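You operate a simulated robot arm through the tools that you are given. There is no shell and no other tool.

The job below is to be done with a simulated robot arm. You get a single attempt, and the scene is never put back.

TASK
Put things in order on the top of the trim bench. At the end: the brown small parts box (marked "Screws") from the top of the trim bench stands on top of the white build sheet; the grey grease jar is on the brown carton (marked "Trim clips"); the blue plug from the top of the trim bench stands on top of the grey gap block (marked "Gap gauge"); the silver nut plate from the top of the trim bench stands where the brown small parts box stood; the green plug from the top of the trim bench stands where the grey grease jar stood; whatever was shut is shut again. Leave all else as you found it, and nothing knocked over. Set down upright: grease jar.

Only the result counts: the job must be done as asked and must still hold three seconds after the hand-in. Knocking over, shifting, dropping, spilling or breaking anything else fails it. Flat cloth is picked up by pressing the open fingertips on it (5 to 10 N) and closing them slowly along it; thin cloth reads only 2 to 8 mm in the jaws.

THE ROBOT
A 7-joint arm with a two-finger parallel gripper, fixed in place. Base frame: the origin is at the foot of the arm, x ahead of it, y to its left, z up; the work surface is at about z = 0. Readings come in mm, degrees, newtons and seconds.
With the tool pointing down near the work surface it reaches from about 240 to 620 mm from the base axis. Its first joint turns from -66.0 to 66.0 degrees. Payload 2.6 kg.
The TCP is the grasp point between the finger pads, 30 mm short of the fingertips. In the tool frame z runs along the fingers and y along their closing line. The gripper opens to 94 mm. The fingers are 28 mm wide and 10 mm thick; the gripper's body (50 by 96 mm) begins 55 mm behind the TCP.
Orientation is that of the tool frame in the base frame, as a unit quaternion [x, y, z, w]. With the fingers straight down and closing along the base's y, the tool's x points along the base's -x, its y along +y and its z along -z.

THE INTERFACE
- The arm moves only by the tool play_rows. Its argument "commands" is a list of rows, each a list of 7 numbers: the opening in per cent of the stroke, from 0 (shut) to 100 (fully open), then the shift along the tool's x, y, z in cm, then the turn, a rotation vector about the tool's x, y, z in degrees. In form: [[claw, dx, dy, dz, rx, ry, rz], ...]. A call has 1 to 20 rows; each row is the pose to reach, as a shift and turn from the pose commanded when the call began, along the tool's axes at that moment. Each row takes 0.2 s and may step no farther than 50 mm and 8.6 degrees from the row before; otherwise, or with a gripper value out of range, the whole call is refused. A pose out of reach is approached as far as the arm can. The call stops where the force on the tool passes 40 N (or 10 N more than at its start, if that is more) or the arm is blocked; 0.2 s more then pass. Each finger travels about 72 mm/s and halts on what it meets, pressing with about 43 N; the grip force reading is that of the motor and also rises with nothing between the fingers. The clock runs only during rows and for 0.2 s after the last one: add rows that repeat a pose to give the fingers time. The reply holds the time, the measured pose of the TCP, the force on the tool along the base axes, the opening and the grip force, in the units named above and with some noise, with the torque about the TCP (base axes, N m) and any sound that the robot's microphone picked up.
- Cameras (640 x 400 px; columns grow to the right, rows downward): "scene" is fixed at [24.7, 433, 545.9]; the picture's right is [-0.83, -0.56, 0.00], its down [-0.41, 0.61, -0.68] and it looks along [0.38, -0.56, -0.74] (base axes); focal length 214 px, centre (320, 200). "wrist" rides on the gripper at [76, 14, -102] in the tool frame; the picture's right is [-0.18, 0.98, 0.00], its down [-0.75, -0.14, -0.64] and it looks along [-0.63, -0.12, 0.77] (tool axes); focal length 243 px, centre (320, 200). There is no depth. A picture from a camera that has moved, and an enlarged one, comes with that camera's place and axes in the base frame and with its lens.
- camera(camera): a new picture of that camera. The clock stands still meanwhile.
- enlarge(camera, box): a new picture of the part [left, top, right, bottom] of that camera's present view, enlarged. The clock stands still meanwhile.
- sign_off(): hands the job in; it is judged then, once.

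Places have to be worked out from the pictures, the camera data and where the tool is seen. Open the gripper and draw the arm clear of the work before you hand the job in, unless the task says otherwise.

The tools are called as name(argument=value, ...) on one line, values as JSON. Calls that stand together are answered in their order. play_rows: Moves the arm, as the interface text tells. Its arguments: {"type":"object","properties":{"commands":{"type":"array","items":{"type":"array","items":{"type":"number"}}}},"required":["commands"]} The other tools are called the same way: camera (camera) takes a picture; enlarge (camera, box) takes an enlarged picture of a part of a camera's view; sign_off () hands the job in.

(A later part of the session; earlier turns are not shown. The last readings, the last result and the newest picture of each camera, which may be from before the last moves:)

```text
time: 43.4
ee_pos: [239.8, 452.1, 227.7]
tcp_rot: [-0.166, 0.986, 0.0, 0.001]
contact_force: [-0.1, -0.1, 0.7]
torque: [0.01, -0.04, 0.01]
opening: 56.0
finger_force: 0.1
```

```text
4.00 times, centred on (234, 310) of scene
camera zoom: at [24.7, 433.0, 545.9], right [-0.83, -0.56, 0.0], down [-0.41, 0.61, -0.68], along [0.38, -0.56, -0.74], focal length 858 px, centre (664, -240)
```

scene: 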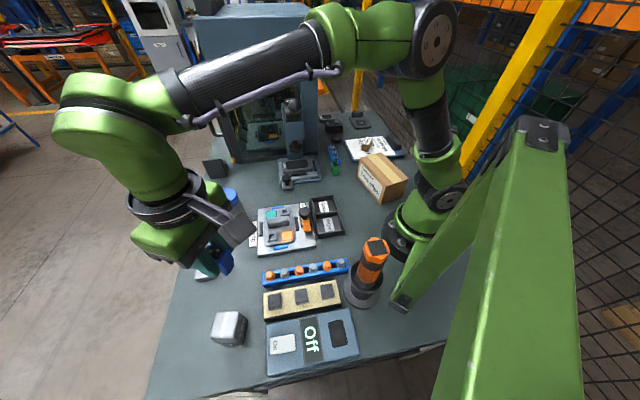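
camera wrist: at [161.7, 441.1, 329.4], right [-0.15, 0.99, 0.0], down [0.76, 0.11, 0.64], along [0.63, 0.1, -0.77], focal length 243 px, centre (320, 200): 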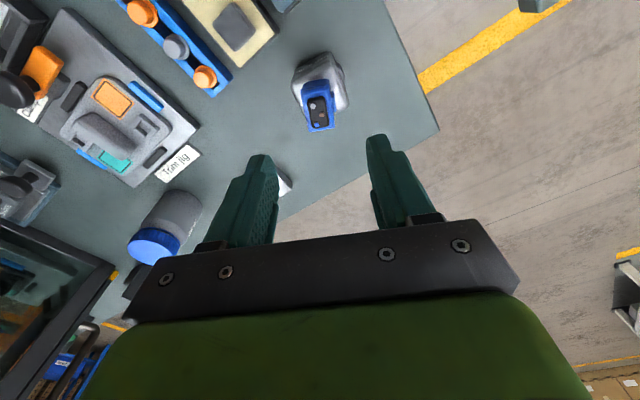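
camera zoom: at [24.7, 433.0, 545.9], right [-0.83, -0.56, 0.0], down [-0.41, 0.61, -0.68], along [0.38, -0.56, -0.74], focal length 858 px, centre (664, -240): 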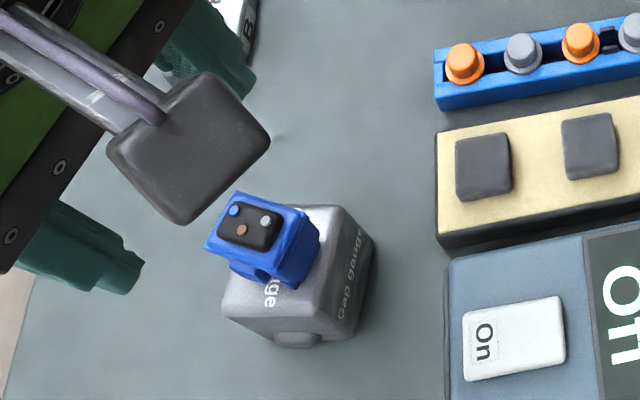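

The blue plug stands on the gap block. Next is the nut plate: I move to a hover over it, turning the tool to face it.

play_rows(commands=[[60, -2.78, -2.74, -0.3, 0, 0, -8], [60, -5.55, -5.48, -0.6, 0, 0, -16], [60, -8.33, -8.23, -0.9, 0, 0, -23], [60, -11.11, -10.97, -1.2, 0, 0, -23], [60, -11.11, -10.97, -1.2, 0, 0, -23]])

camera(camera="wrist")

camera(camera="scene")

```text
time: 44.6
ee_pos: [380.9, 383.9, 239.5]
tcp_rot: [-0.36, 0.933, 0.0, 0.0]
contact_force: [0.6, 0.4, 0.2]
torque: [0.02, 0.0, 0.05]
opening: 56.3
finger_force: 0.1
```

```text
taken
camera wrist: at [314.0, 343.6, 341.3], right [-0.52, 0.85, 0.0], down [0.65, 0.4, 0.64], along [0.55, 0.34, -0.77], focal length 243 px, centre (320, 200)
```

wrist: 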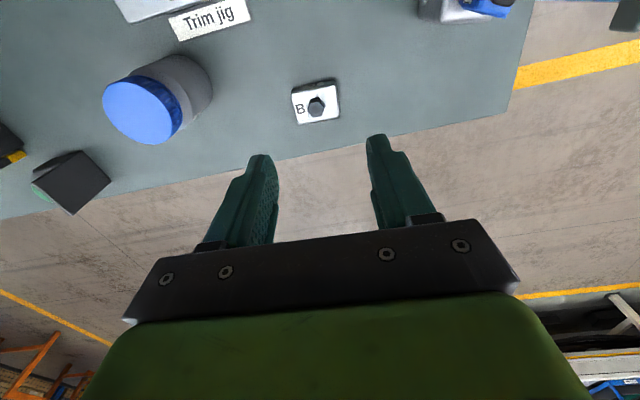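

```text
taken
```

scene: 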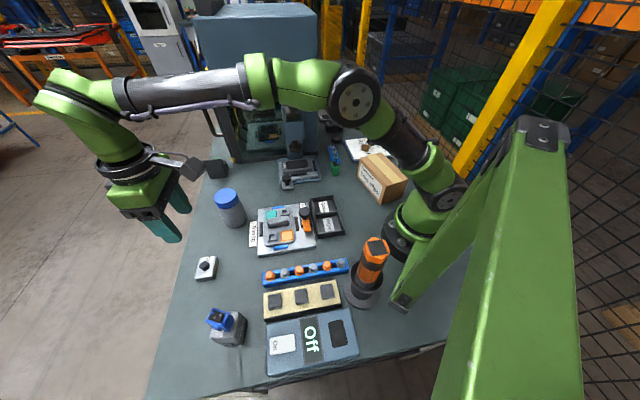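

Good view of the nut plate and the jar. I'll enlarge both.

enlarge(camera="wrist", box=[268, 70, 364, 130])

enlarge(camera="wrist", box=[80, 40, 240, 160])

enlarge(camera="scene", box=[182, 302, 262, 352])

```text
6.67 times, centred on (316, 100) of wrist
camera zoom: at [314.0, 343.6, 341.3], right [-0.52, 0.85, 0.0], down [0.65, 0.4, 0.64], along [0.55, 0.34, -0.77], focal length 1618 px, centre (347, 867)
```

zoom: 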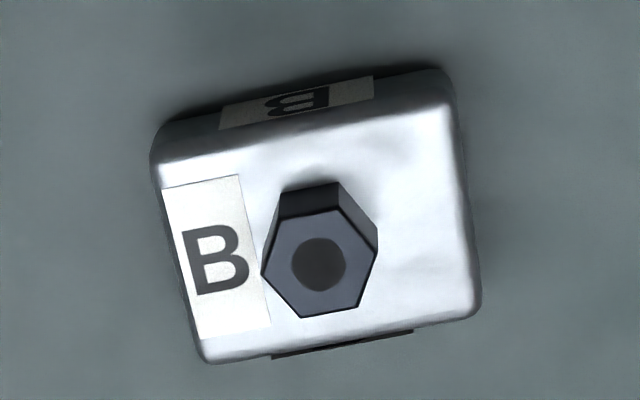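

```text
3.33 times, centred on (160, 100) of wrist
camera zoom: at [314.0, 343.6, 341.3], right [-0.52, 0.85, 0.0], down [0.65, 0.4, 0.64], along [0.55, 0.34, -0.77], focal length 809 px, centre (853, 533)
```

zoom: 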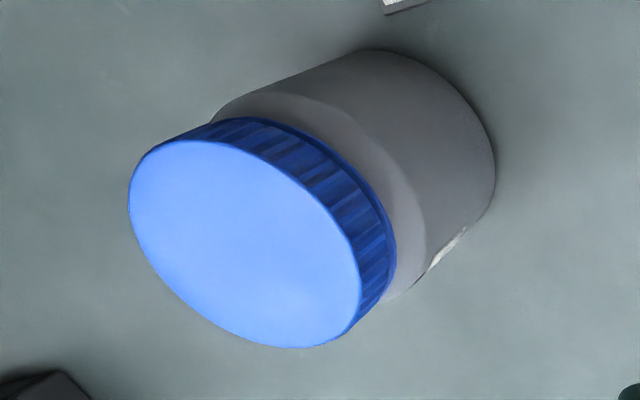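

```text
8.00 times, centred on (222, 327) of scene
camera zoom: at [24.7, 433.0, 545.9], right [-0.83, -0.56, 0.0], down [-0.41, 0.61, -0.68], along [0.38, -0.56, -0.74], focal length 1716 px, centre (1104, -816)
```

zoom: 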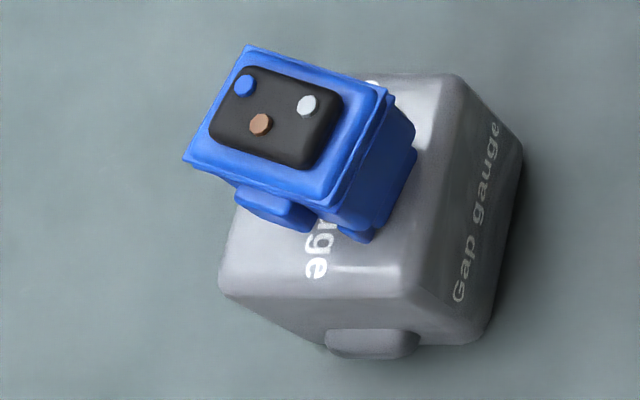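

The plate is about 54 x 40 mm, centred near (412, 398), with its long axis at 134°. I need its thickness better, so I'll enlarge it in the scene view.

enlarge(camera="scene", box=[186, 250, 226, 285])

enlarge(camera="scene", box=[204, 180, 260, 230])

```text
11.43 times, centred on (206, 268) of scene
camera zoom: at [24.7, 433.0, 545.9], right [-0.83, -0.56, 0.0], down [-0.41, 0.61, -0.68], along [0.38, -0.56, -0.74], focal length 2451 px, centre (1623, -571)
```

zoom: 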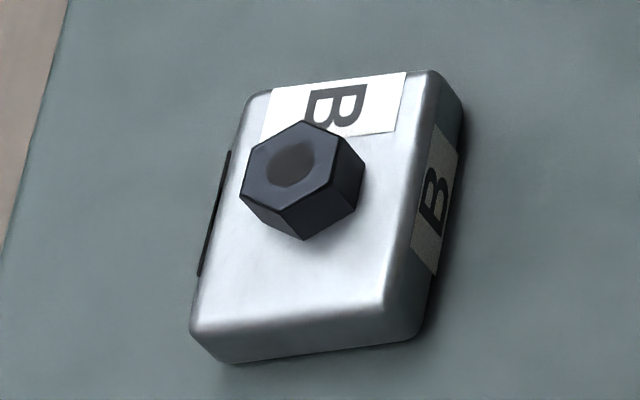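

```text
8.00 times, centred on (232, 205) of scene
camera zoom: at [24.7, 433.0, 545.9], right [-0.83, -0.56, 0.0], down [-0.41, 0.61, -0.68], along [0.38, -0.56, -0.74], focal length 1716 px, centre (1024, 160)
```

zoom: 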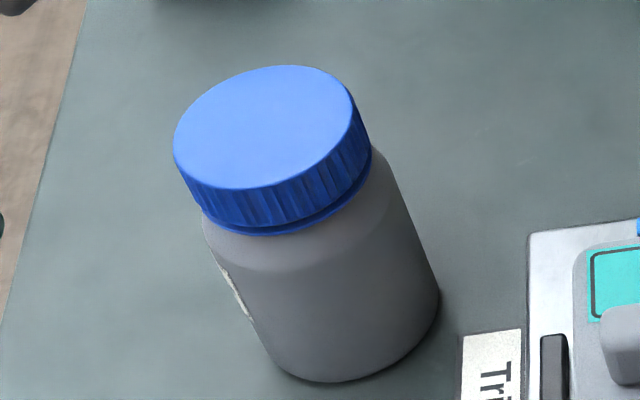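

The plate is about 18 mm thick with the hex nut above it. I'll grip it across its 54 mm length with the same 43° tilt that worked for the approach beside the press, so I tilt now while moving back and down.

play_rows(commands=[[80, 0.7, -0.15, 1.5, 0, -7.2, 0], [80, 1.4, -0.3, 3, 0, -14.4, 0], [80, 2.1, -0.45, 4.5, 0, -21.6, 0], [80, 2.8, -0.6, 6, 0, -28.8, 0], [80, 3.5, -0.75, 7.5, 0, -36, 0], [80, 4.2, -0.88, 9, 0, -43, 0], [80, 4.2, -0.88, 9, 0, -43, 0]])

camera(camera="wrist")

camera(camera="scene")

```text
time: 46.2
ee_pos: [355.1, 349.5, 150.0]
tcp_rot: [-0.335, 0.868, 0.132, 0.342]
contact_force: [-0.3, -0.5, -0.5]
torque: [0.01, 0.01, 0.0]
opening: 75.4
finger_force: 0.1
```

```text
taken
camera wrist: at [251.8, 276.5, 172.2], right [-0.56, 0.82, 0.13], down [0.18, -0.03, 0.98], along [0.81, 0.57, -0.13], focal length 243 px, centre (320, 200)
```

wrist: 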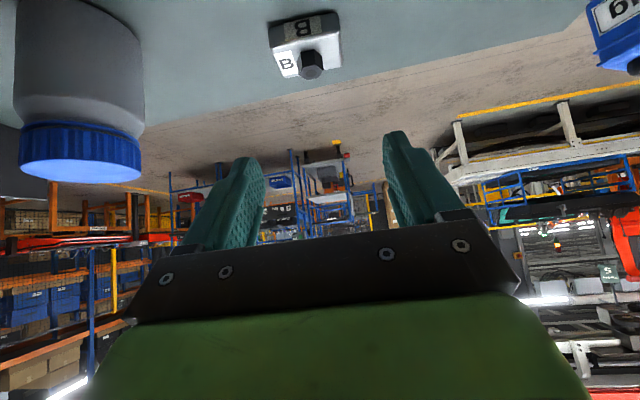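

```text
taken
```

scene: 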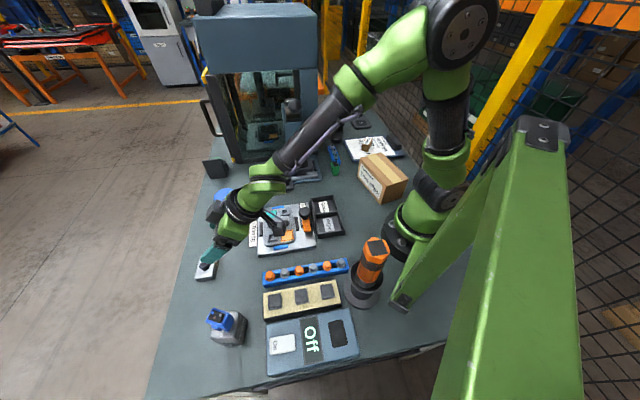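

The tilt is done. I go to a pre-approach 40 mm back from the plate along the tool axis.

play_rows(commands=[[80, 0.84, -0.05, 2.2, 0, 0, 0], [80, 1.69, -0.1, 4.4, 0, 0, 0], [80, 2.53, -0.16, 6.6, 0, 0, 0], [80, 3.37, -0.21, 8.8, 0, 0, 0], [80, 3.37, -0.21, 8.8, 0, 0, 0]])

camera(camera="wrist")

enlarge(camera="scene", box=[170, 190, 330, 290])

```text
time: 47.4
ee_pos: [383.1, 371.9, 62.7]
tcp_rot: [-0.334, 0.868, 0.132, 0.342]
contact_force: [0.5, -0.1, 0.1]
torque: [-0.01, -0.05, 0.04]
opening: 75.2
finger_force: 0.0
```

```text
taken
camera wrist: at [280.3, 299.6, 85.0], right [-0.56, 0.82, 0.13], down [0.18, -0.03, 0.98], along [0.81, 0.57, -0.13], focal length 243 px, centre (320, 200)
```

wrist: 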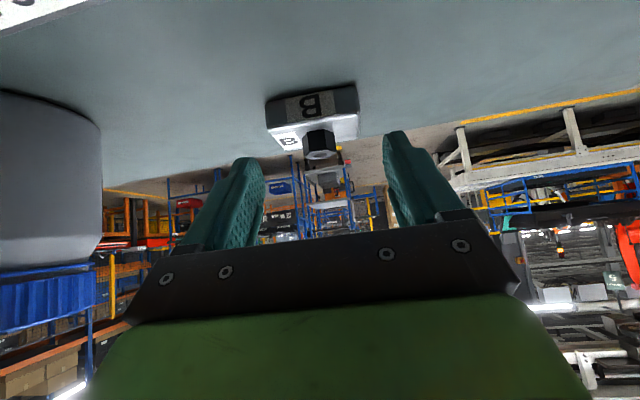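

```text
4.00 times, centred on (250, 240) of scene
camera zoom: at [24.7, 433.1, 545.9], right [-0.83, -0.56, 0.0], down [-0.41, 0.61, -0.68], along [0.38, -0.56, -0.74], focal length 858 px, centre (600, 40)
```

zoom: 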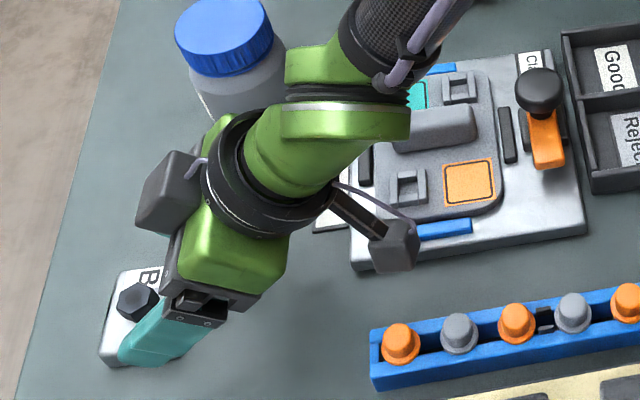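

The plate is centred between the fingers. I advance to the grasp depth, stopping 1 mm higher than planned to spare the bench.

play_rows(commands=[[80, 0, 0, 2, 0, 0, 0], [80, 0, 0, 3.2, 0, 0, 0], [80, 0, 0, 3.9, 0, 0, 0], [80, 0, 0, 3.9, 0, 0, 0]])

camera(camera="wrist")

enlarge(camera="scene", box=[170, 230, 250, 290])

```text
time: 48.4
ee_pos: [402.7, 390.4, 34.5]
tcp_rot: [-0.335, 0.869, 0.131, 0.341]
contact_force: [0.7, -0.2, -0.3]
torque: [-0.02, -0.01, -0.03]
opening: 75.2
finger_force: 0.2
```

```text
taken
camera wrist: at [299.7, 317.2, 56.1], right [-0.56, 0.82, 0.13], down [0.18, -0.03, 0.98], along [0.81, 0.57, -0.13], focal length 243 px, centre (320, 200)
```

wrist: 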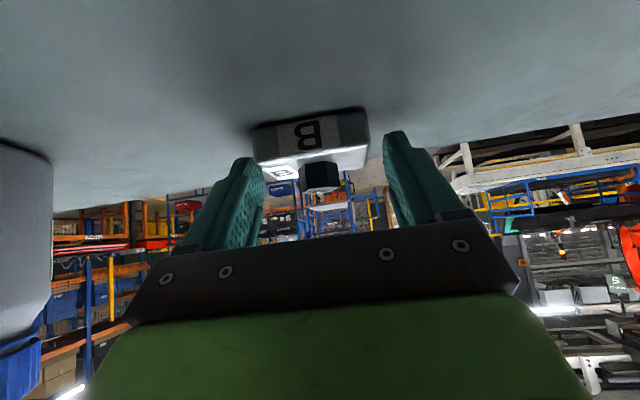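

```text
6.67 times, centred on (210, 260) of scene
camera zoom: at [24.7, 433.1, 545.9], right [-0.83, -0.56, 0.0], down [-0.41, 0.61, -0.68], along [0.38, -0.56, -0.74], focal length 1430 px, centre (1053, -200)
```

zoom: 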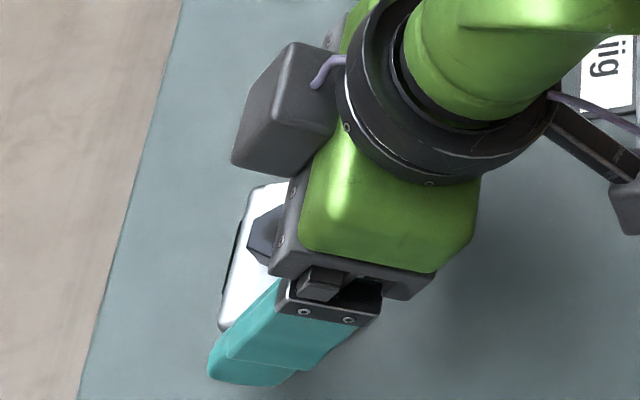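

The fingers straddle the plate. I close in steps.

play_rows(commands=[[68, 0, 0, 0, 0, 0, 0], [62, 0, 0, 0, 0, 0, 0], [56, 0, 0, 0, 0, 0, 0], [40, 0, 0, 0, 0, 0, 0], [0, 0, 0, 0, 0, 0, 0], [0, 0, 0, 0, 0, 0, 0]])

camera(camera="wrist")

```text
time: 49.8
ee_pos: [402.5, 390.9, 34.4]
tcp_rot: [-0.335, 0.868, 0.131, 0.341]
contact_force: [0.9, -0.7, 0.1]
torque: [-0.05, -0.09, 0.0]
opening: 59.3
finger_force: 43.0
```

```text
taken
camera wrist: at [299.6, 317.1, 56.2], right [-0.56, 0.82, 0.13], down [0.18, -0.03, 0.98], along [0.81, 0.57, -0.13], focal length 243 px, centre (320, 200)
```

wrist: 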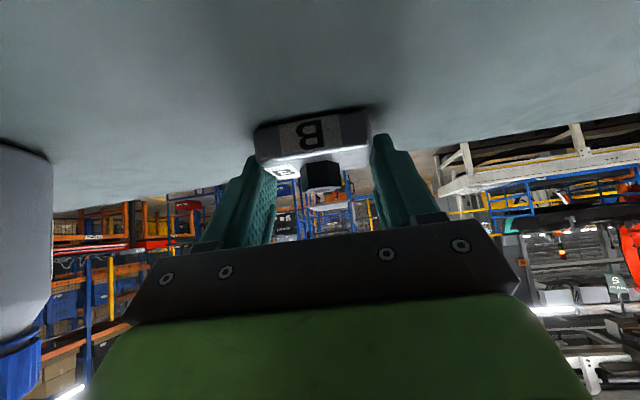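

It grips at 59 mm with full force. I lift 15 mm straight up and look.

play_rows(commands=[[0, -0.34, 0, -0.37, 0, 0, 0], [0, -0.68, 0, -0.73, 0, 0, 0], [0, -1.02, 0, -1.1, 0, 0, 0], [0, -1.02, 0, -1.1, 0, 0, 0]])

camera(camera="wrist")

enlarge(camera="scene", box=[170, 230, 250, 290])

```text
time: 50.8
ee_pos: [403.5, 391.1, 49.8]
tcp_rot: [-0.335, 0.868, 0.131, 0.341]
contact_force: [0.8, 0.0, -3.4]
torque: [-0.02, 0.01, 0.01]
opening: 59.6
finger_force: 43.4
```

```text
taken
camera wrist: at [299.4, 317.0, 71.2], right [-0.56, 0.82, 0.13], down [0.18, -0.03, 0.98], along [0.81, 0.57, -0.13], focal length 243 px, centre (320, 200)
```

wrist: 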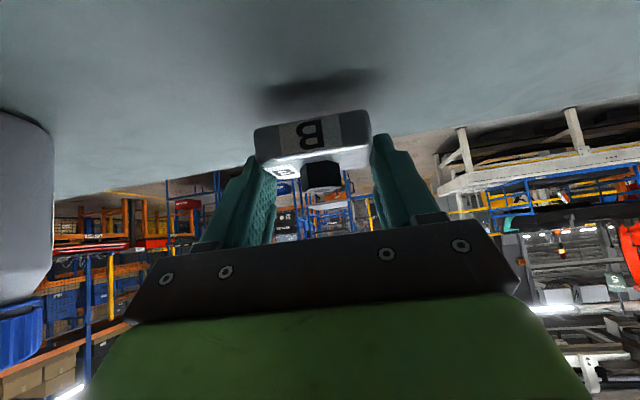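

```text
6.67 times, centred on (210, 260) of scene
camera zoom: at [24.7, 433.1, 545.9], right [-0.83, -0.56, 0.0], down [-0.41, 0.61, -0.68], along [0.38, -0.56, -0.74], focal length 1430 px, centre (1053, -200)
```

zoom: 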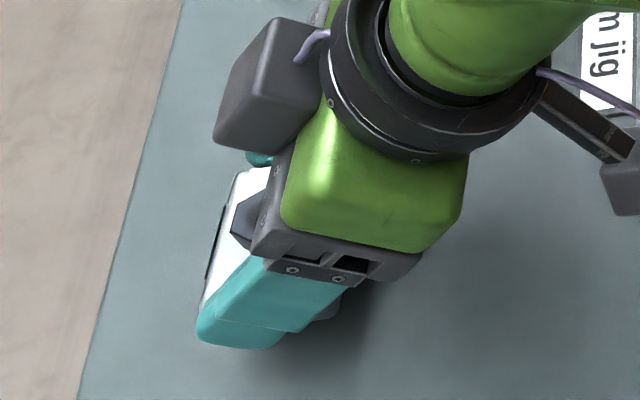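

The plate is up and level. Now I carry it up and round past the jar, turning the tool 84° about the vertical to the heading I used at the Screws place.

play_rows(commands=[[0, -1.5, -0.46, -2.73, 0, 0, 0], [0, -3.0, -0.92, -5.47, 0, 0, 0], [0, -4.51, -1.38, -8.2, 0, 0, 0], [0, -5.12, -2.77, -10.7, 5.74, 0, 6.15], [0, -5.74, -4.16, -13.2, 11.48, 0, 12.3], [0, -6.35, -5.54, -15.7, 17.22, 0, 18.45], [0, -6.97, -6.93, -18.22, 22.96, 0, 24.6]])

camera(camera="scene")

camera(camera="wrist")

```text
time: 52.4
ee_pos: [394.9, 290.2, 232.0]
tcp_rot: [-0.068, 0.928, 0.026, 0.365]
contact_force: [-0.9, 0.1, -3.0]
torque: [-0.02, 0.06, -0.04]
opening: 59.3
finger_force: 42.8
```

```text
taken
```

scene: 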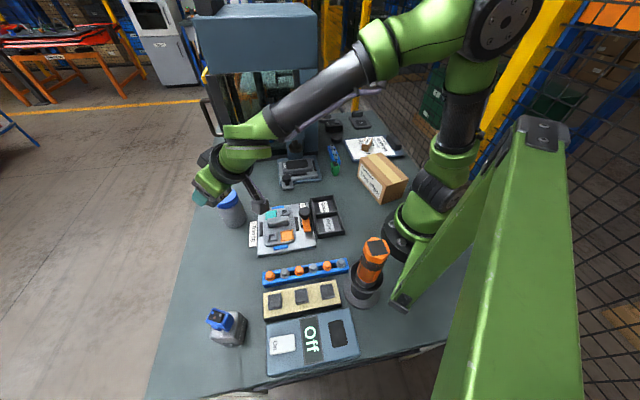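

```text
taken
camera wrist: at [268.5, 286.3, 253.4], right [-0.01, 0.99, 0.13], down [0.13, -0.12, 0.98], along [0.99, 0.03, -0.13], focal length 243 px, centre (320, 200)
```

wrist: 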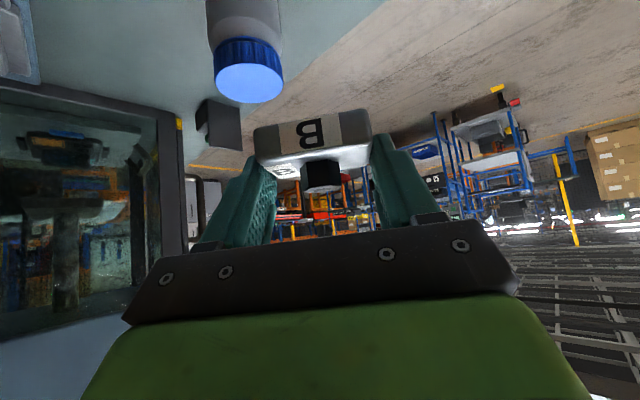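

Steady. I finish the turn while moving to (430, 205, 230).

play_rows(commands=[[0, -0.27, -1.49, 0.25, 5.75, 0, 6.16], [0, -0.53, -2.98, 0.5, 11.5, 0, 12.32], [0, -0.8, -4.47, 0.75, 17.25, 0, 18.48], [0, -1.07, -5.95, 1.0, 23, 0, 24.64], [0, -1.33, -7.44, 1.24, 28.75, 0, 30.8], [0, -1.6, -8.93, 1.49, 34.5, 0, 36.96]])

camera(camera="scene")

camera(camera="wrist")

```text
time: 53.8
ee_pos: [430.5, 204.2, 229.8]
tcp_rot: [0.334, 0.868, -0.132, 0.342]
contact_force: [0.2, 0.1, -2.7]
torque: [0.04, 0.06, -0.02]
opening: 59.2
finger_force: 42.4
```

```text
taken
```

scene: 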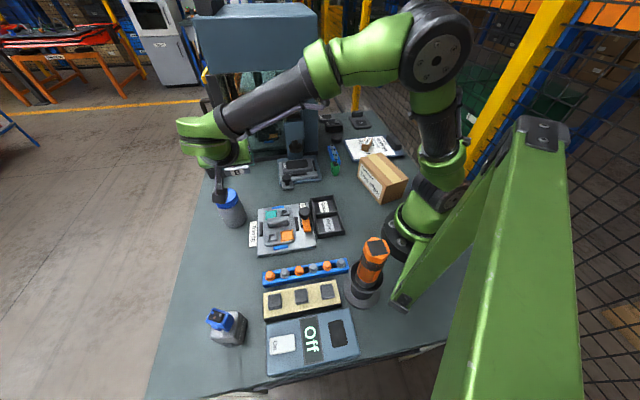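

```text
taken
camera wrist: at [346.2, 299.9, 252.1], right [0.76, 0.64, 0.12], down [-0.01, -0.18, 0.98], along [0.65, -0.75, -0.13], focal length 243 px, centre (320, 200)
```

wrist: 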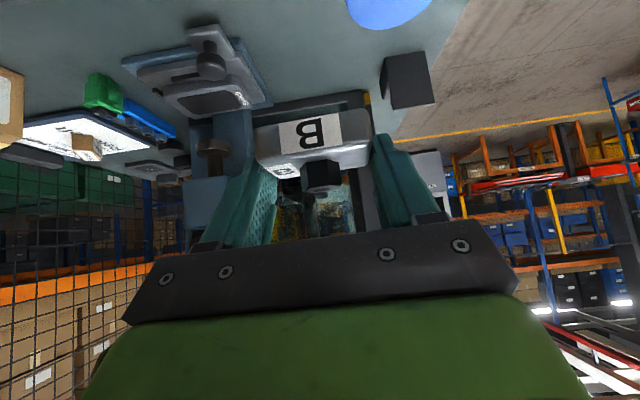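

Same attitude as at the Screws pick. I move to the pre-approach, 100 mm back from the place.

play_rows(commands=[[0, 0.07, -0.7, 4.11, 0, 0, 0], [0, 0.13, -1.41, 8.22, 0, 0, 0], [0, 0.2, -2.11, 12.33, 0, 0, 0], [0, 0.27, -2.82, 16.44, 0, 0, 0]])

camera(camera="scene")

camera(camera="wrist")

```text
time: 54.8
ee_pos: [491.0, 108.4, 107.7]
tcp_rot: [0.333, 0.869, -0.132, 0.342]
contact_force: [-0.1, 0.3, -3.1]
torque: [0.05, 0.02, 0.0]
opening: 59.3
finger_force: 42.9
```

```text
taken
```

scene: 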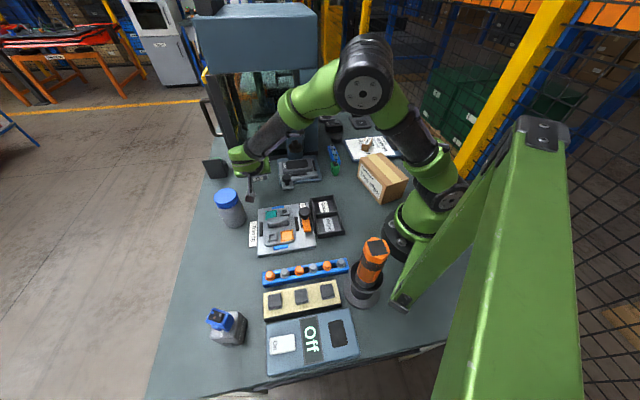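

```text
taken
camera wrist: at [407.4, 204.8, 129.6], right [0.76, 0.64, 0.12], down [-0.01, -0.18, 0.98], along [0.65, -0.75, -0.13], focal length 243 px, centre (320, 200)
```

wrist: 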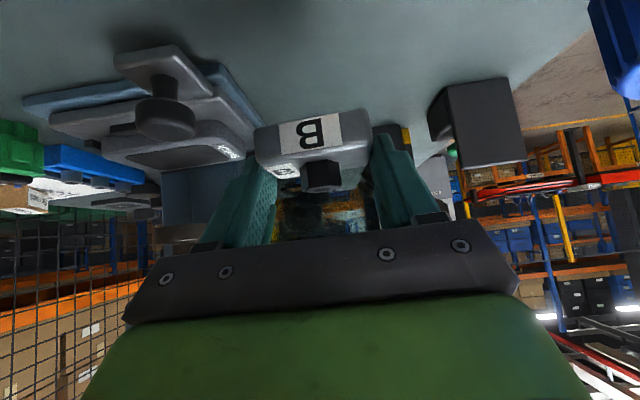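

Same configuration as on the first approach. I advance 60 mm along the tool axis and check the ball area.

play_rows(commands=[[0, 0, 0, 2, 0, 0, 0], [0, 0, 0, 4, 0, 0, 0], [0, 0, 0, 6, 0, 0, 0]])

enlarge(camera="scene", box=[200, 80, 360, 180])

camera(camera="wrist")

```text
time: 55.6
ee_pos: [522.1, 83.6, 63.3]
tcp_rot: [0.333, 0.869, -0.131, 0.342]
contact_force: [0.1, -0.2, -4.2]
torque: [0.04, 0.02, 0.02]
opening: 59.4
finger_force: 42.7
```

```text
4.00 times, centred on (280, 130) of scene
camera zoom: at [24.7, 433.1, 545.9], right [-0.83, -0.56, 0.0], down [-0.41, 0.61, -0.68], along [0.38, -0.56, -0.74], focal length 858 px, centre (480, 480)
```

zoom: 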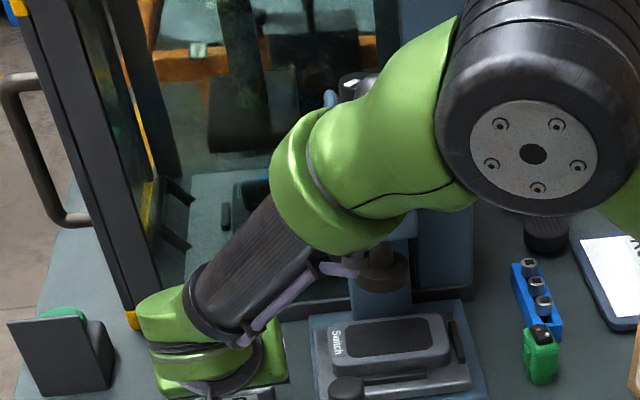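

```text
taken
camera wrist: at [438.1, 177.5, 85.8], right [0.76, 0.64, 0.13], down [-0.01, -0.18, 0.98], along [0.65, -0.75, -0.13], focal length 243 px, centre (320, 200)
```

wrist: 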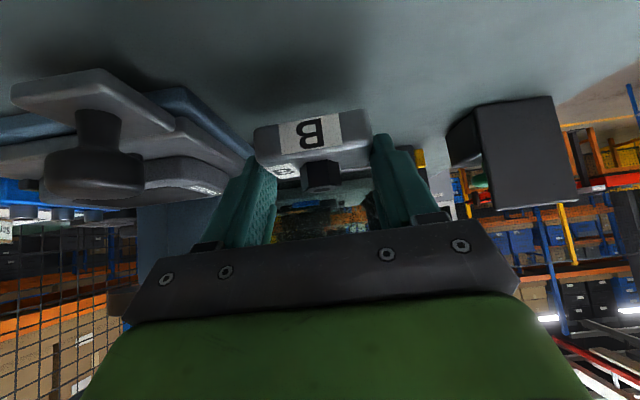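

Everything repeats as before, with the elbow swinging to +y and away from the ball. I advance to about 3 mm above the bench.

play_rows(commands=[[0, 0, 0, 1.5, 0, 0, 0], [0, 0, 0, 2.8, 0, 0, 0], [0, 0, 0, 3.6, 0, 0, 0], [0, 0, 0, 3.6, 0, 0, 0]])

enlarge(camera="scene", box=[200, 80, 360, 180])

camera(camera="wrist")

```text
time: 56.6
ee_pos: [541.6, 65.3, 39.0]
tcp_rot: [0.334, 0.869, -0.132, 0.342]
contact_force: [-0.5, 0.1, -3.7]
torque: [-0.01, 0.03, 0.05]
opening: 59.5
finger_force: 43.3
```

```text
4.00 times, centred on (280, 130) of scene
camera zoom: at [24.7, 433.0, 545.9], right [-0.83, -0.56, 0.0], down [-0.41, 0.61, -0.68], along [0.38, -0.56, -0.74], focal length 858 px, centre (480, 480)
```

zoom: 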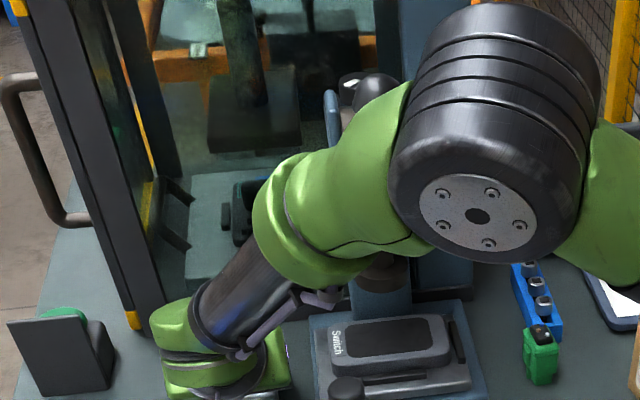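

```text
taken
camera wrist: at [456.6, 160.7, 59.4], right [0.76, 0.64, 0.12], down [-0.01, -0.18, 0.98], along [0.65, -0.75, -0.13], focal length 243 px, centre (320, 200)
```

wrist: 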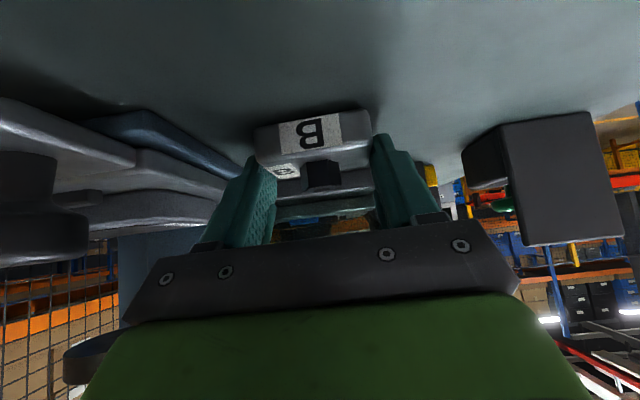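

Hovering about 3 mm above. I creep straight down and watch the force.

play_rows(commands=[[0, 0.068, 0, 0.073, 0, 0, 0], [0, 0.136, 0, 0.146, 0, 0, 0], [0, 0.17, 0, 0.183, 0, 0, 0], [0, 0.17, 0, 0.183, 0, 0, 0]])

```text
time: 57.6
ee_pos: [539.9, 65.5, 34.7]
tcp_rot: [0.333, 0.868, -0.132, 0.342]
contact_force: [-0.6, -0.7, -3.0]
torque: [0.03, 0.02, -0.01]
opening: 59.5
finger_force: 43.1
```

Still carrying full weight, about 1 mm above the bench. I shift 2.5 mm outward to centre it on the box's old spot and continue down.

play_rows(commands=[[0, -0.09, 0, 0.085, 0, 0, 0], [0, -0.18, 0, 0.17, 0, 0, 0], [0, -0.146, 0, 0.207, 0, 0, 0], [0, -0.112, 0, 0.243, 0, 0, 0], [0, -0.112, 0, 0.243, 0, 0, 0]])

```text
time: 58.8
ee_pos: [543.1, 66.3, 35.3]
tcp_rot: [0.334, 0.868, -0.133, 0.344]
contact_force: [-1.3, -0.6, 1.3]
torque: [-0.01, -0.14, -0.06]
opening: 59.3
finger_force: 43.3
```

Contact is beginning (force rose by about 4 N). I press another 0.6 mm.

play_rows(commands=[[0, 0.02, 0, 0.022, 0, 0, 0], [0, 0.041, 0, 0.044, 0, 0, 0], [0, 0.041, 0, 0.044, 0, 0, 0]])

enlarge(camera="wrist", box=[220, 80, 420, 205])

```text
time: 59.6
ee_pos: [542.9, 64.1, 33.5]
tcp_rot: [0.334, 0.868, -0.132, 0.343]
contact_force: [-2.1, 0.4, 8.2]
torque: [-0.09, -0.01, -0.02]
opening: 59.4
finger_force: 42.9
```

```text
3.20 times, centred on (320, 142) of wrist
camera zoom: at [459.0, 159.5, 56.4], right [0.76, 0.64, 0.13], down [-0.01, -0.18, 0.98], along [0.65, -0.75, -0.13], focal length 776 px, centre (320, 384)
```

zoom: 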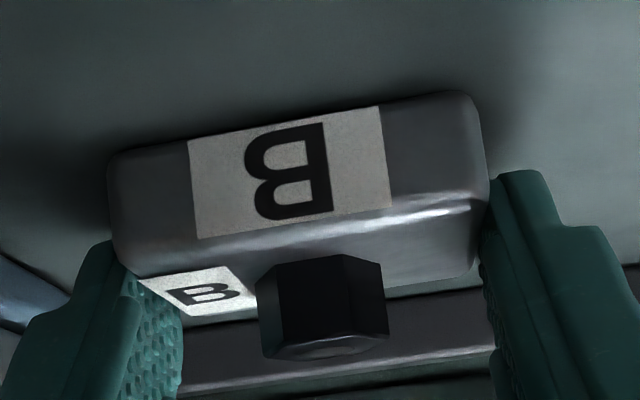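

The plate rests flat on the bench. I open slowly, then back off along the tool axis.

play_rows(commands=[[60, 0, 0, 0, 0, 0, 0], [66, 0, 0, 0, 0, 0, 0], [70, 0, 0, 0, 0, 0, 0], [76, 0, 0, 0, 0, 0, 0], [76, 0, 0, 0, 0, 0, 0]])

enlarge(camera="wrist", box=[220, 80, 420, 205])

```text
time: 60.8
ee_pos: [543.3, 64.5, 34.2]
tcp_rot: [0.334, 0.869, -0.132, 0.341]
contact_force: [0.3, 0.9, -0.2]
torque: [-0.03, 0.0, 0.0]
opening: 71.4
finger_force: 0.1
```

```text
3.20 times, centred on (320, 142) of wrist
camera zoom: at [458.6, 159.5, 55.8], right [0.76, 0.64, 0.12], down [-0.01, -0.18, 0.98], along [0.65, -0.75, -0.13], focal length 776 px, centre (320, 384)
```

zoom: 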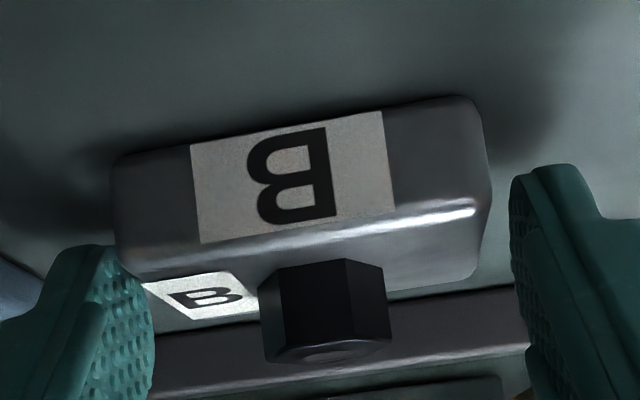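

Released with no load on the tool. I withdraw along the tool axis and lift away on the +y side.

play_rows(commands=[[76, 0, 0, -1.5, 0, 0, 0], [76, 0, 0, -3.5, 0, 0, 0], [76, 0, 0, -6.5, 0, 0, 0], [76, 0, 0, -10, 0, 0, 0]])

camera(camera="wrist")

camera(camera="scene")

```text
time: 61.8
ee_pos: [490.4, 110.1, 107.6]
tcp_rot: [0.334, 0.868, -0.133, 0.342]
contact_force: [-0.4, 0.4, -1.3]
torque: [-0.02, -0.01, 0.01]
opening: 71.5
finger_force: 0.1
```

```text
taken
camera wrist: at [407.2, 205.3, 129.2], right [0.76, 0.64, 0.12], down [-0.01, -0.18, 0.98], along [0.65, -0.75, -0.13], focal length 243 px, centre (320, 200)
```

wrist: 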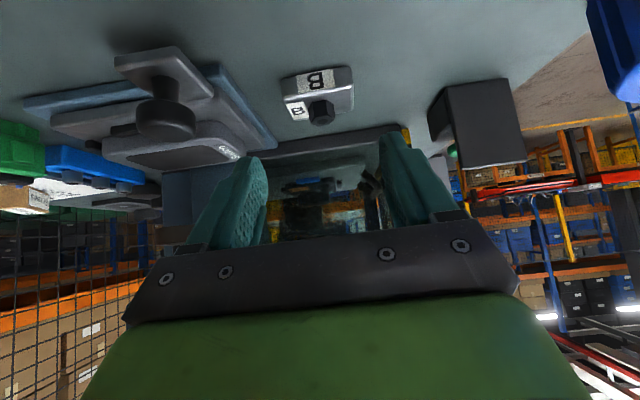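

```text
taken
```

scene: 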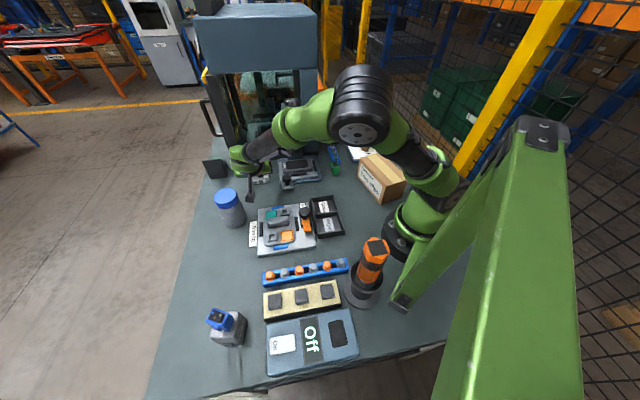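

The nut plate stands where the Screws box stood. Next is the jar: I untilt and move to a hover over it with the fingers fully open.

play_rows(commands=[[76, -0.24, 1.48, -2.58, 0, 7.2, 0], [76, -0.49, 2.96, -5.16, 0, 14.4, 0], [90, -0.73, 4.43, -7.75, 0, 21.6, 0], [100, -0.97, 5.91, -10.3, 0, 28.8, 0], [100, -1.22, 7.39, -12.9, 0, 36, 0], [100, -1.46, 8.87, -15.49, 0, 43, 0], [100, -1.46, 8.87, -15.49, 0, 43, 0]])

camera(camera="wrist")

camera(camera="scene")

```text
time: 63.4
ee_pos: [481.3, 240.2, 231.0]
tcp_rot: [0.358, 0.934, 0.0, -0.001]
contact_force: [0.3, 0.5, -0.8]
torque: [0.0, 0.0, 0.0]
opening: 93.8
finger_force: 0.1
```

```text
taken
camera wrist: at [433.6, 302.3, 332.2], right [0.79, 0.61, 0.0], down [0.47, -0.61, 0.64], along [0.39, -0.51, -0.77], focal length 243 px, centre (320, 200)
```

wrist: 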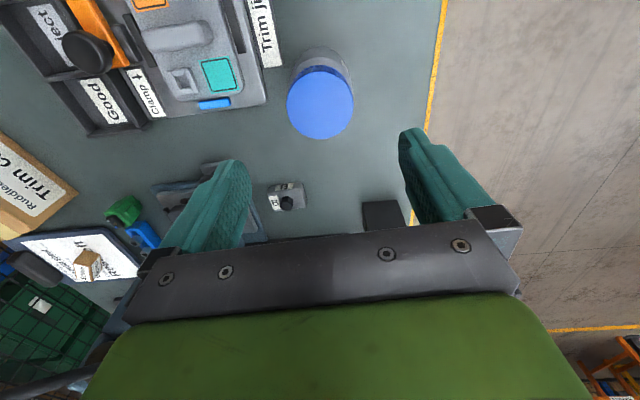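

```text
taken
```

scene: 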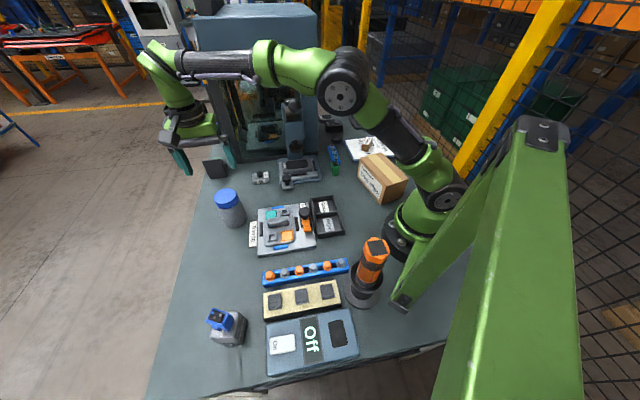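

The jar is right below. I'll enlarge to find its axis precisely, and check the nut plate too.

enlarge(camera="wrist", box=[256, 40, 384, 150])

enlarge(camera="scene", box=[240, 155, 288, 190])

```text
3.64 times, centred on (320, 95) of wrist
camera zoom: at [433.6, 302.3, 332.2], right [0.79, 0.61, 0.0], down [0.47, -0.61, 0.64], along [0.39, -0.51, -0.77], focal length 882 px, centre (320, 582)
```

zoom: 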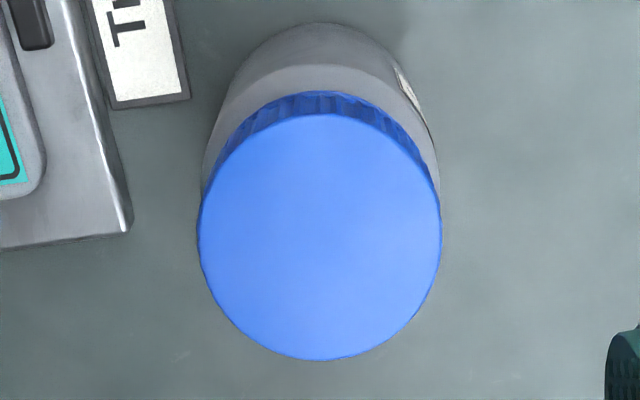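

```text
11.43 times, centred on (264, 172) of scene
camera zoom: at [24.7, 433.0, 545.9], right [-0.83, -0.56, 0.0], down [-0.41, 0.61, -0.68], along [0.38, -0.56, -0.74], focal length 2451 px, centre (960, 514)
```

zoom: 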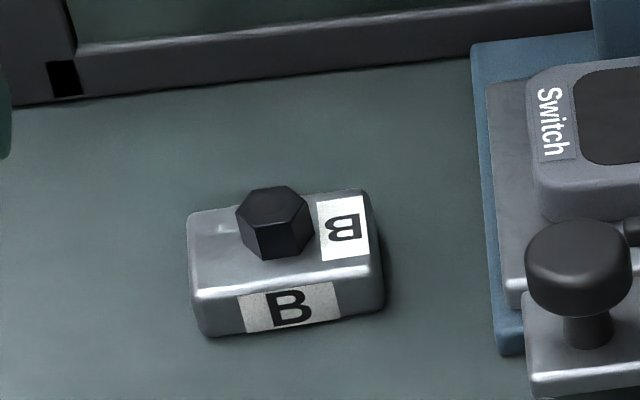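

The jar axis is at (482, 240), body about 71 mm across, and the nut plate sits well. I descend in two stages around the jar.

play_rows(commands=[[100, 0, 0, 4, 0, 0, 0], [100, 0, 0, 7.5, 0, 0, 0], [100, 0, 0, 7.5, 0, 0, 0]])

camera(camera="wrist")

```text
time: 64.2
ee_pos: [481.5, 239.3, 153.9]
tcp_rot: [0.359, 0.933, -0.001, 0.0]
contact_force: [-0.3, 0.5, -0.8]
torque: [-0.01, 0.05, 0.05]
opening: 93.9
finger_force: 0.0
```

```text
taken
camera wrist: at [434.2, 302.3, 255.8], right [0.79, 0.61, 0.0], down [0.47, -0.61, 0.64], along [0.39, -0.51, -0.77], focal length 243 px, centre (320, 200)
```

wrist: 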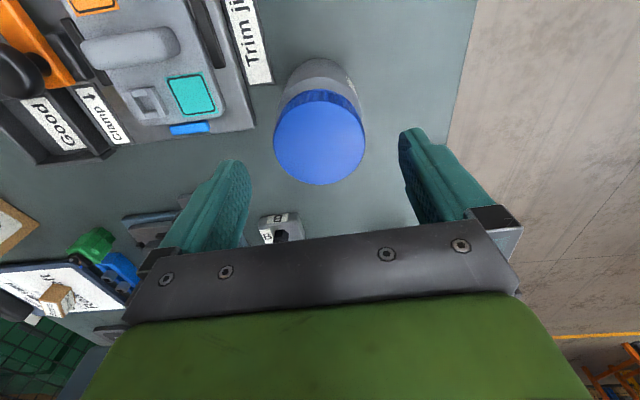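

The jar is centred between the fingers. I go down to z = 68 to hold its body.

play_rows(commands=[[100, 0, 0, 3, 0, 0, 0], [100, 0, 0, 6, 0, 0, 0], [100, 0, 0, 8.7, 0, 0, 0], [100, 0, 0, 8.7, 0, 0, 0]])

camera(camera="wrist")

enlarge(camera="scene", box=[170, 140, 330, 240])

```text
time: 65.2
ee_pos: [480.9, 240.1, 68.1]
tcp_rot: [0.358, 0.934, -0.002, 0.0]
contact_force: [-0.4, -0.4, 0.6]
torque: [0.01, 0.03, 0.01]
opening: 93.8
finger_force: 0.1
```

```text
taken
camera wrist: at [433.7, 302.1, 169.4], right [0.79, 0.61, 0.0], down [0.47, -0.61, 0.64], along [0.39, -0.51, -0.77], focal length 243 px, centre (320, 200)
```

wrist: 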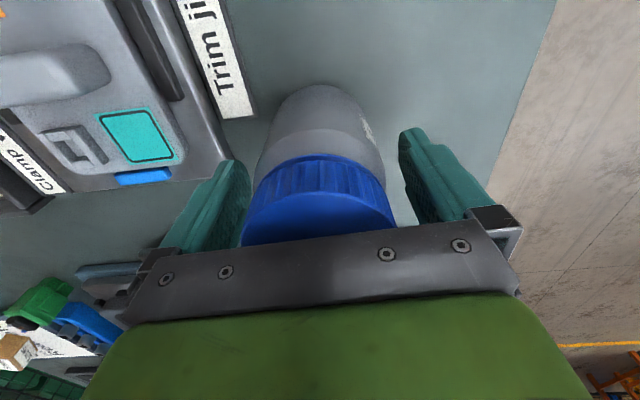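

```text
4.00 times, centred on (250, 190) of scene
camera zoom: at [24.7, 433.0, 545.9], right [-0.83, -0.56, 0.0], down [-0.41, 0.61, -0.68], along [0.38, -0.56, -0.74], focal length 858 px, centre (600, 240)
```

zoom: 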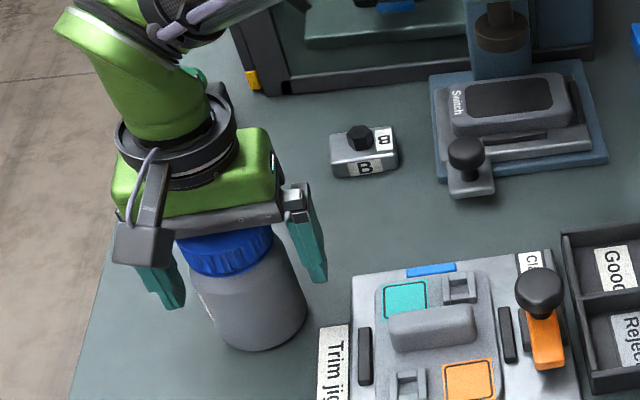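

The jar stands between the fingers with the palm clear above the lid. I close in steps.

play_rows(commands=[[90, 0, 0, 0, 0, 0, 0], [82, 0, 0, 0, 0, 0, 0], [76, 0, 0, 0, 0, 0, 0], [65, 0, 0, 0, 0, 0, 0], [0, 0, 0, 0, 0, 0, 0], [0, 0, 0, 0, 0, 0, 0]])

play_rows(commands=[[0, 0, 0, -0.5, 0, 0, 0], [0, 0, 0, -1.5, 0, 0, 0], [0, 0, 0, -3, 0, 0, 0], [0, 0, 0, -3, 0, 0, 0]])

camera(camera="wrist")

enlarge(camera="scene", box=[170, 140, 330, 240])

```text
time: 66.6
ee_pos: [481.5, 239.2, 69.7]
tcp_rot: [0.358, 0.934, 0.0, 0.0]
contact_force: [0.2, 0.3, -0.1]
torque: [0.11, -0.07, 0.01]
opening: 66.9
finger_force: 42.9
```

```text
time: 67.6
ee_pos: [481.3, 239.0, 99.0]
tcp_rot: [0.358, 0.934, -0.001, 0.0]
contact_force: [-0.3, 0.0, -3.5]
torque: [0.0, 0.02, -0.03]
opening: 67.3
finger_force: 43.2
```

```text
taken
camera wrist: at [434.2, 301.5, 200.2], right [0.79, 0.61, 0.0], down [0.47, -0.61, 0.64], along [0.39, -0.51, -0.77], focal length 243 px, centre (320, 200)
```

wrist: 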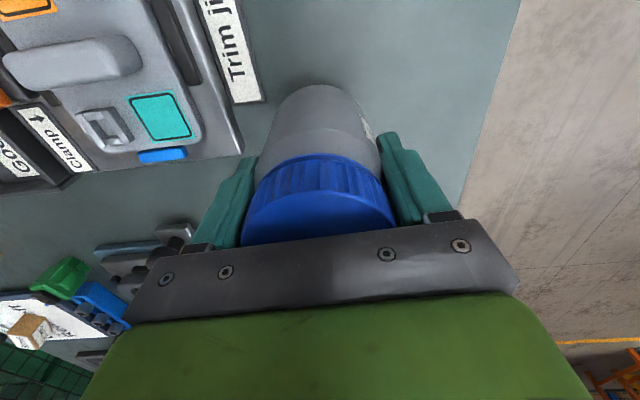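

```text
4.00 times, centred on (250, 190) of scene
camera zoom: at [24.7, 433.1, 545.9], right [-0.83, -0.56, 0.0], down [-0.41, 0.61, -0.68], along [0.38, -0.56, -0.74], focal length 858 px, centre (600, 240)
```

zoom: 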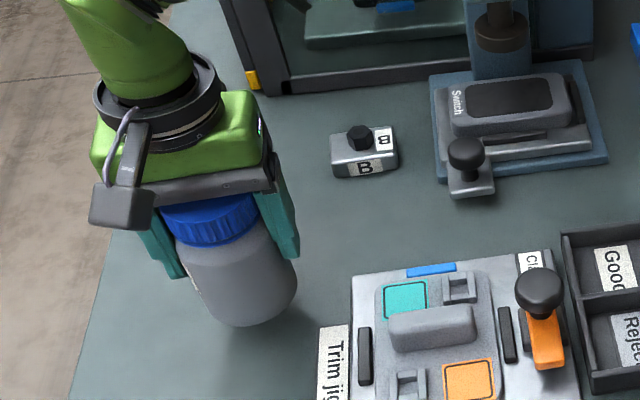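

The jar is held upright (67 mm, about 3.5 N). I lift it and carry it inward and up, well clear of the lever ball.

play_rows(commands=[[0, 0.24, -0.3, -4.4, 0, 0, 0], [0, 0.49, -0.6, -8.8, 0, 0, 0], [0, 0.73, -0.92, -13.2, 0, 0, 0], [0, 2.57, -3.06, -16.2, 0, 0, 0], [0, 4.41, -5.2, -19.2, 0, 0, 0], [0, 6.26, -7.34, -22.2, 0, 0, 0], [0, 8.1, -9.48, -25.2, 0, 0, 0], [0, 9.94, -11.62, -28.2, 0, 0, 0]])

camera(camera="scene")

camera(camera="wrist")

```text
time: 69.4
ee_pos: [328.6, 220.6, 382.2]
tcp_rot: [0.358, 0.934, -0.001, 0.0]
contact_force: [-0.3, 0.3, -3.9]
torque: [0.01, 0.03, 0.02]
opening: 66.9
finger_force: 42.9
```

```text
taken
```

scene: 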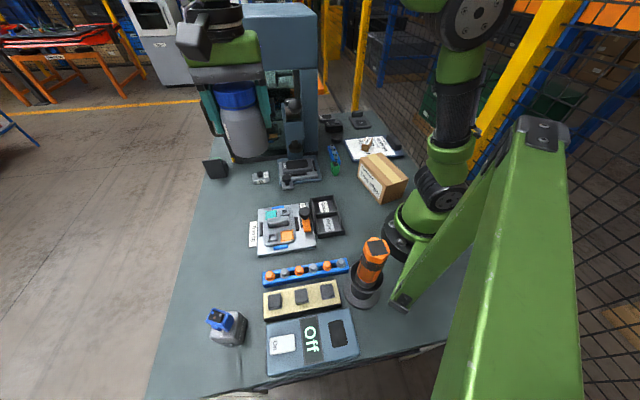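

```text
taken
camera wrist: at [281.6, 282.9, 483.1], right [0.79, 0.61, 0.0], down [0.47, -0.61, 0.64], along [0.39, -0.51, -0.77], focal length 243 px, centre (320, 200)
```

wrist: 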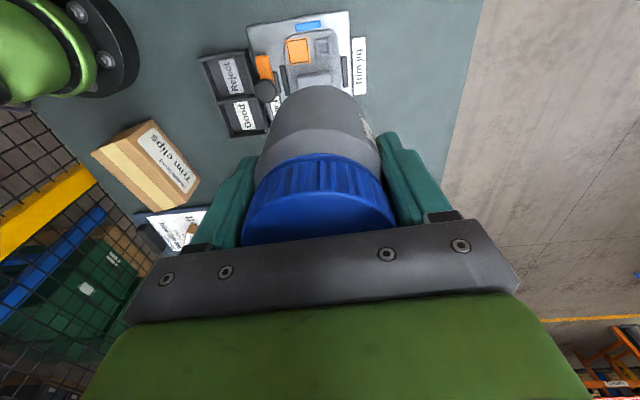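

Still firm. I carry the jar around at small radius, past the ball, toward the carton.

play_rows(commands=[[0, -0.94, -3.86, -0.75, 0, 0, 0], [0, -1.89, -7.7, -1.5, 0, 0, 0], [0, -2.83, -11.6, -2.25, 0, 0, 0], [0, -3.77, -15.43, -3, 0, 0, 0], [0, -6.07, -17.84, -3, 0, 0, 0], [0, -8.37, -20.25, -3, 0, 0, 0], [0, -10.67, -22.67, -3, 0, 0, 0], [0, -12.1, -25.9, -2.33, 0, 0, 0], [0, -13.5, -29.1, -1.67, 0, 0, 0], [0, -14.9, -32.3, -1, 0, 0, 0]])

camera(camera="scene")

camera(camera="wrist")

```text
time: 71.6
ee_pos: [224.5, -119.6, 390.5]
tcp_rot: [0.359, 0.934, 0.0, 0.0]
contact_force: [0.0, -0.8, -2.8]
torque: [0.01, 0.04, 0.01]
opening: 67.3
finger_force: 43.4
```

```text
taken
```

scene: 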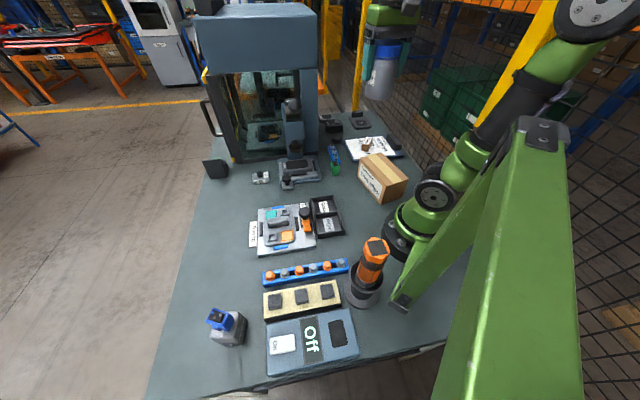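

```text
taken
camera wrist: at [177.1, -57.7, 492.4], right [0.79, 0.61, 0.0], down [0.47, -0.61, 0.64], along [0.39, -0.51, -0.77], focal length 243 px, centre (320, 200)
```

wrist: 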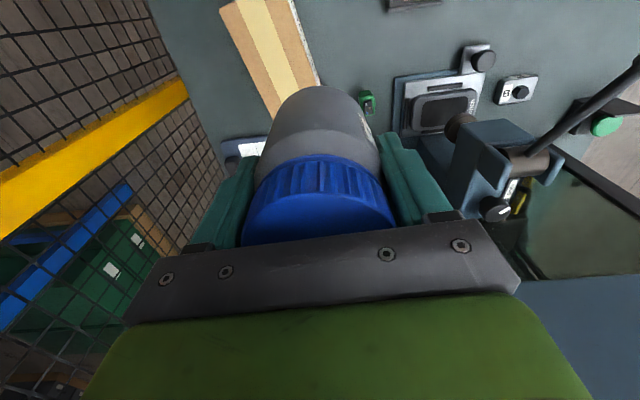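

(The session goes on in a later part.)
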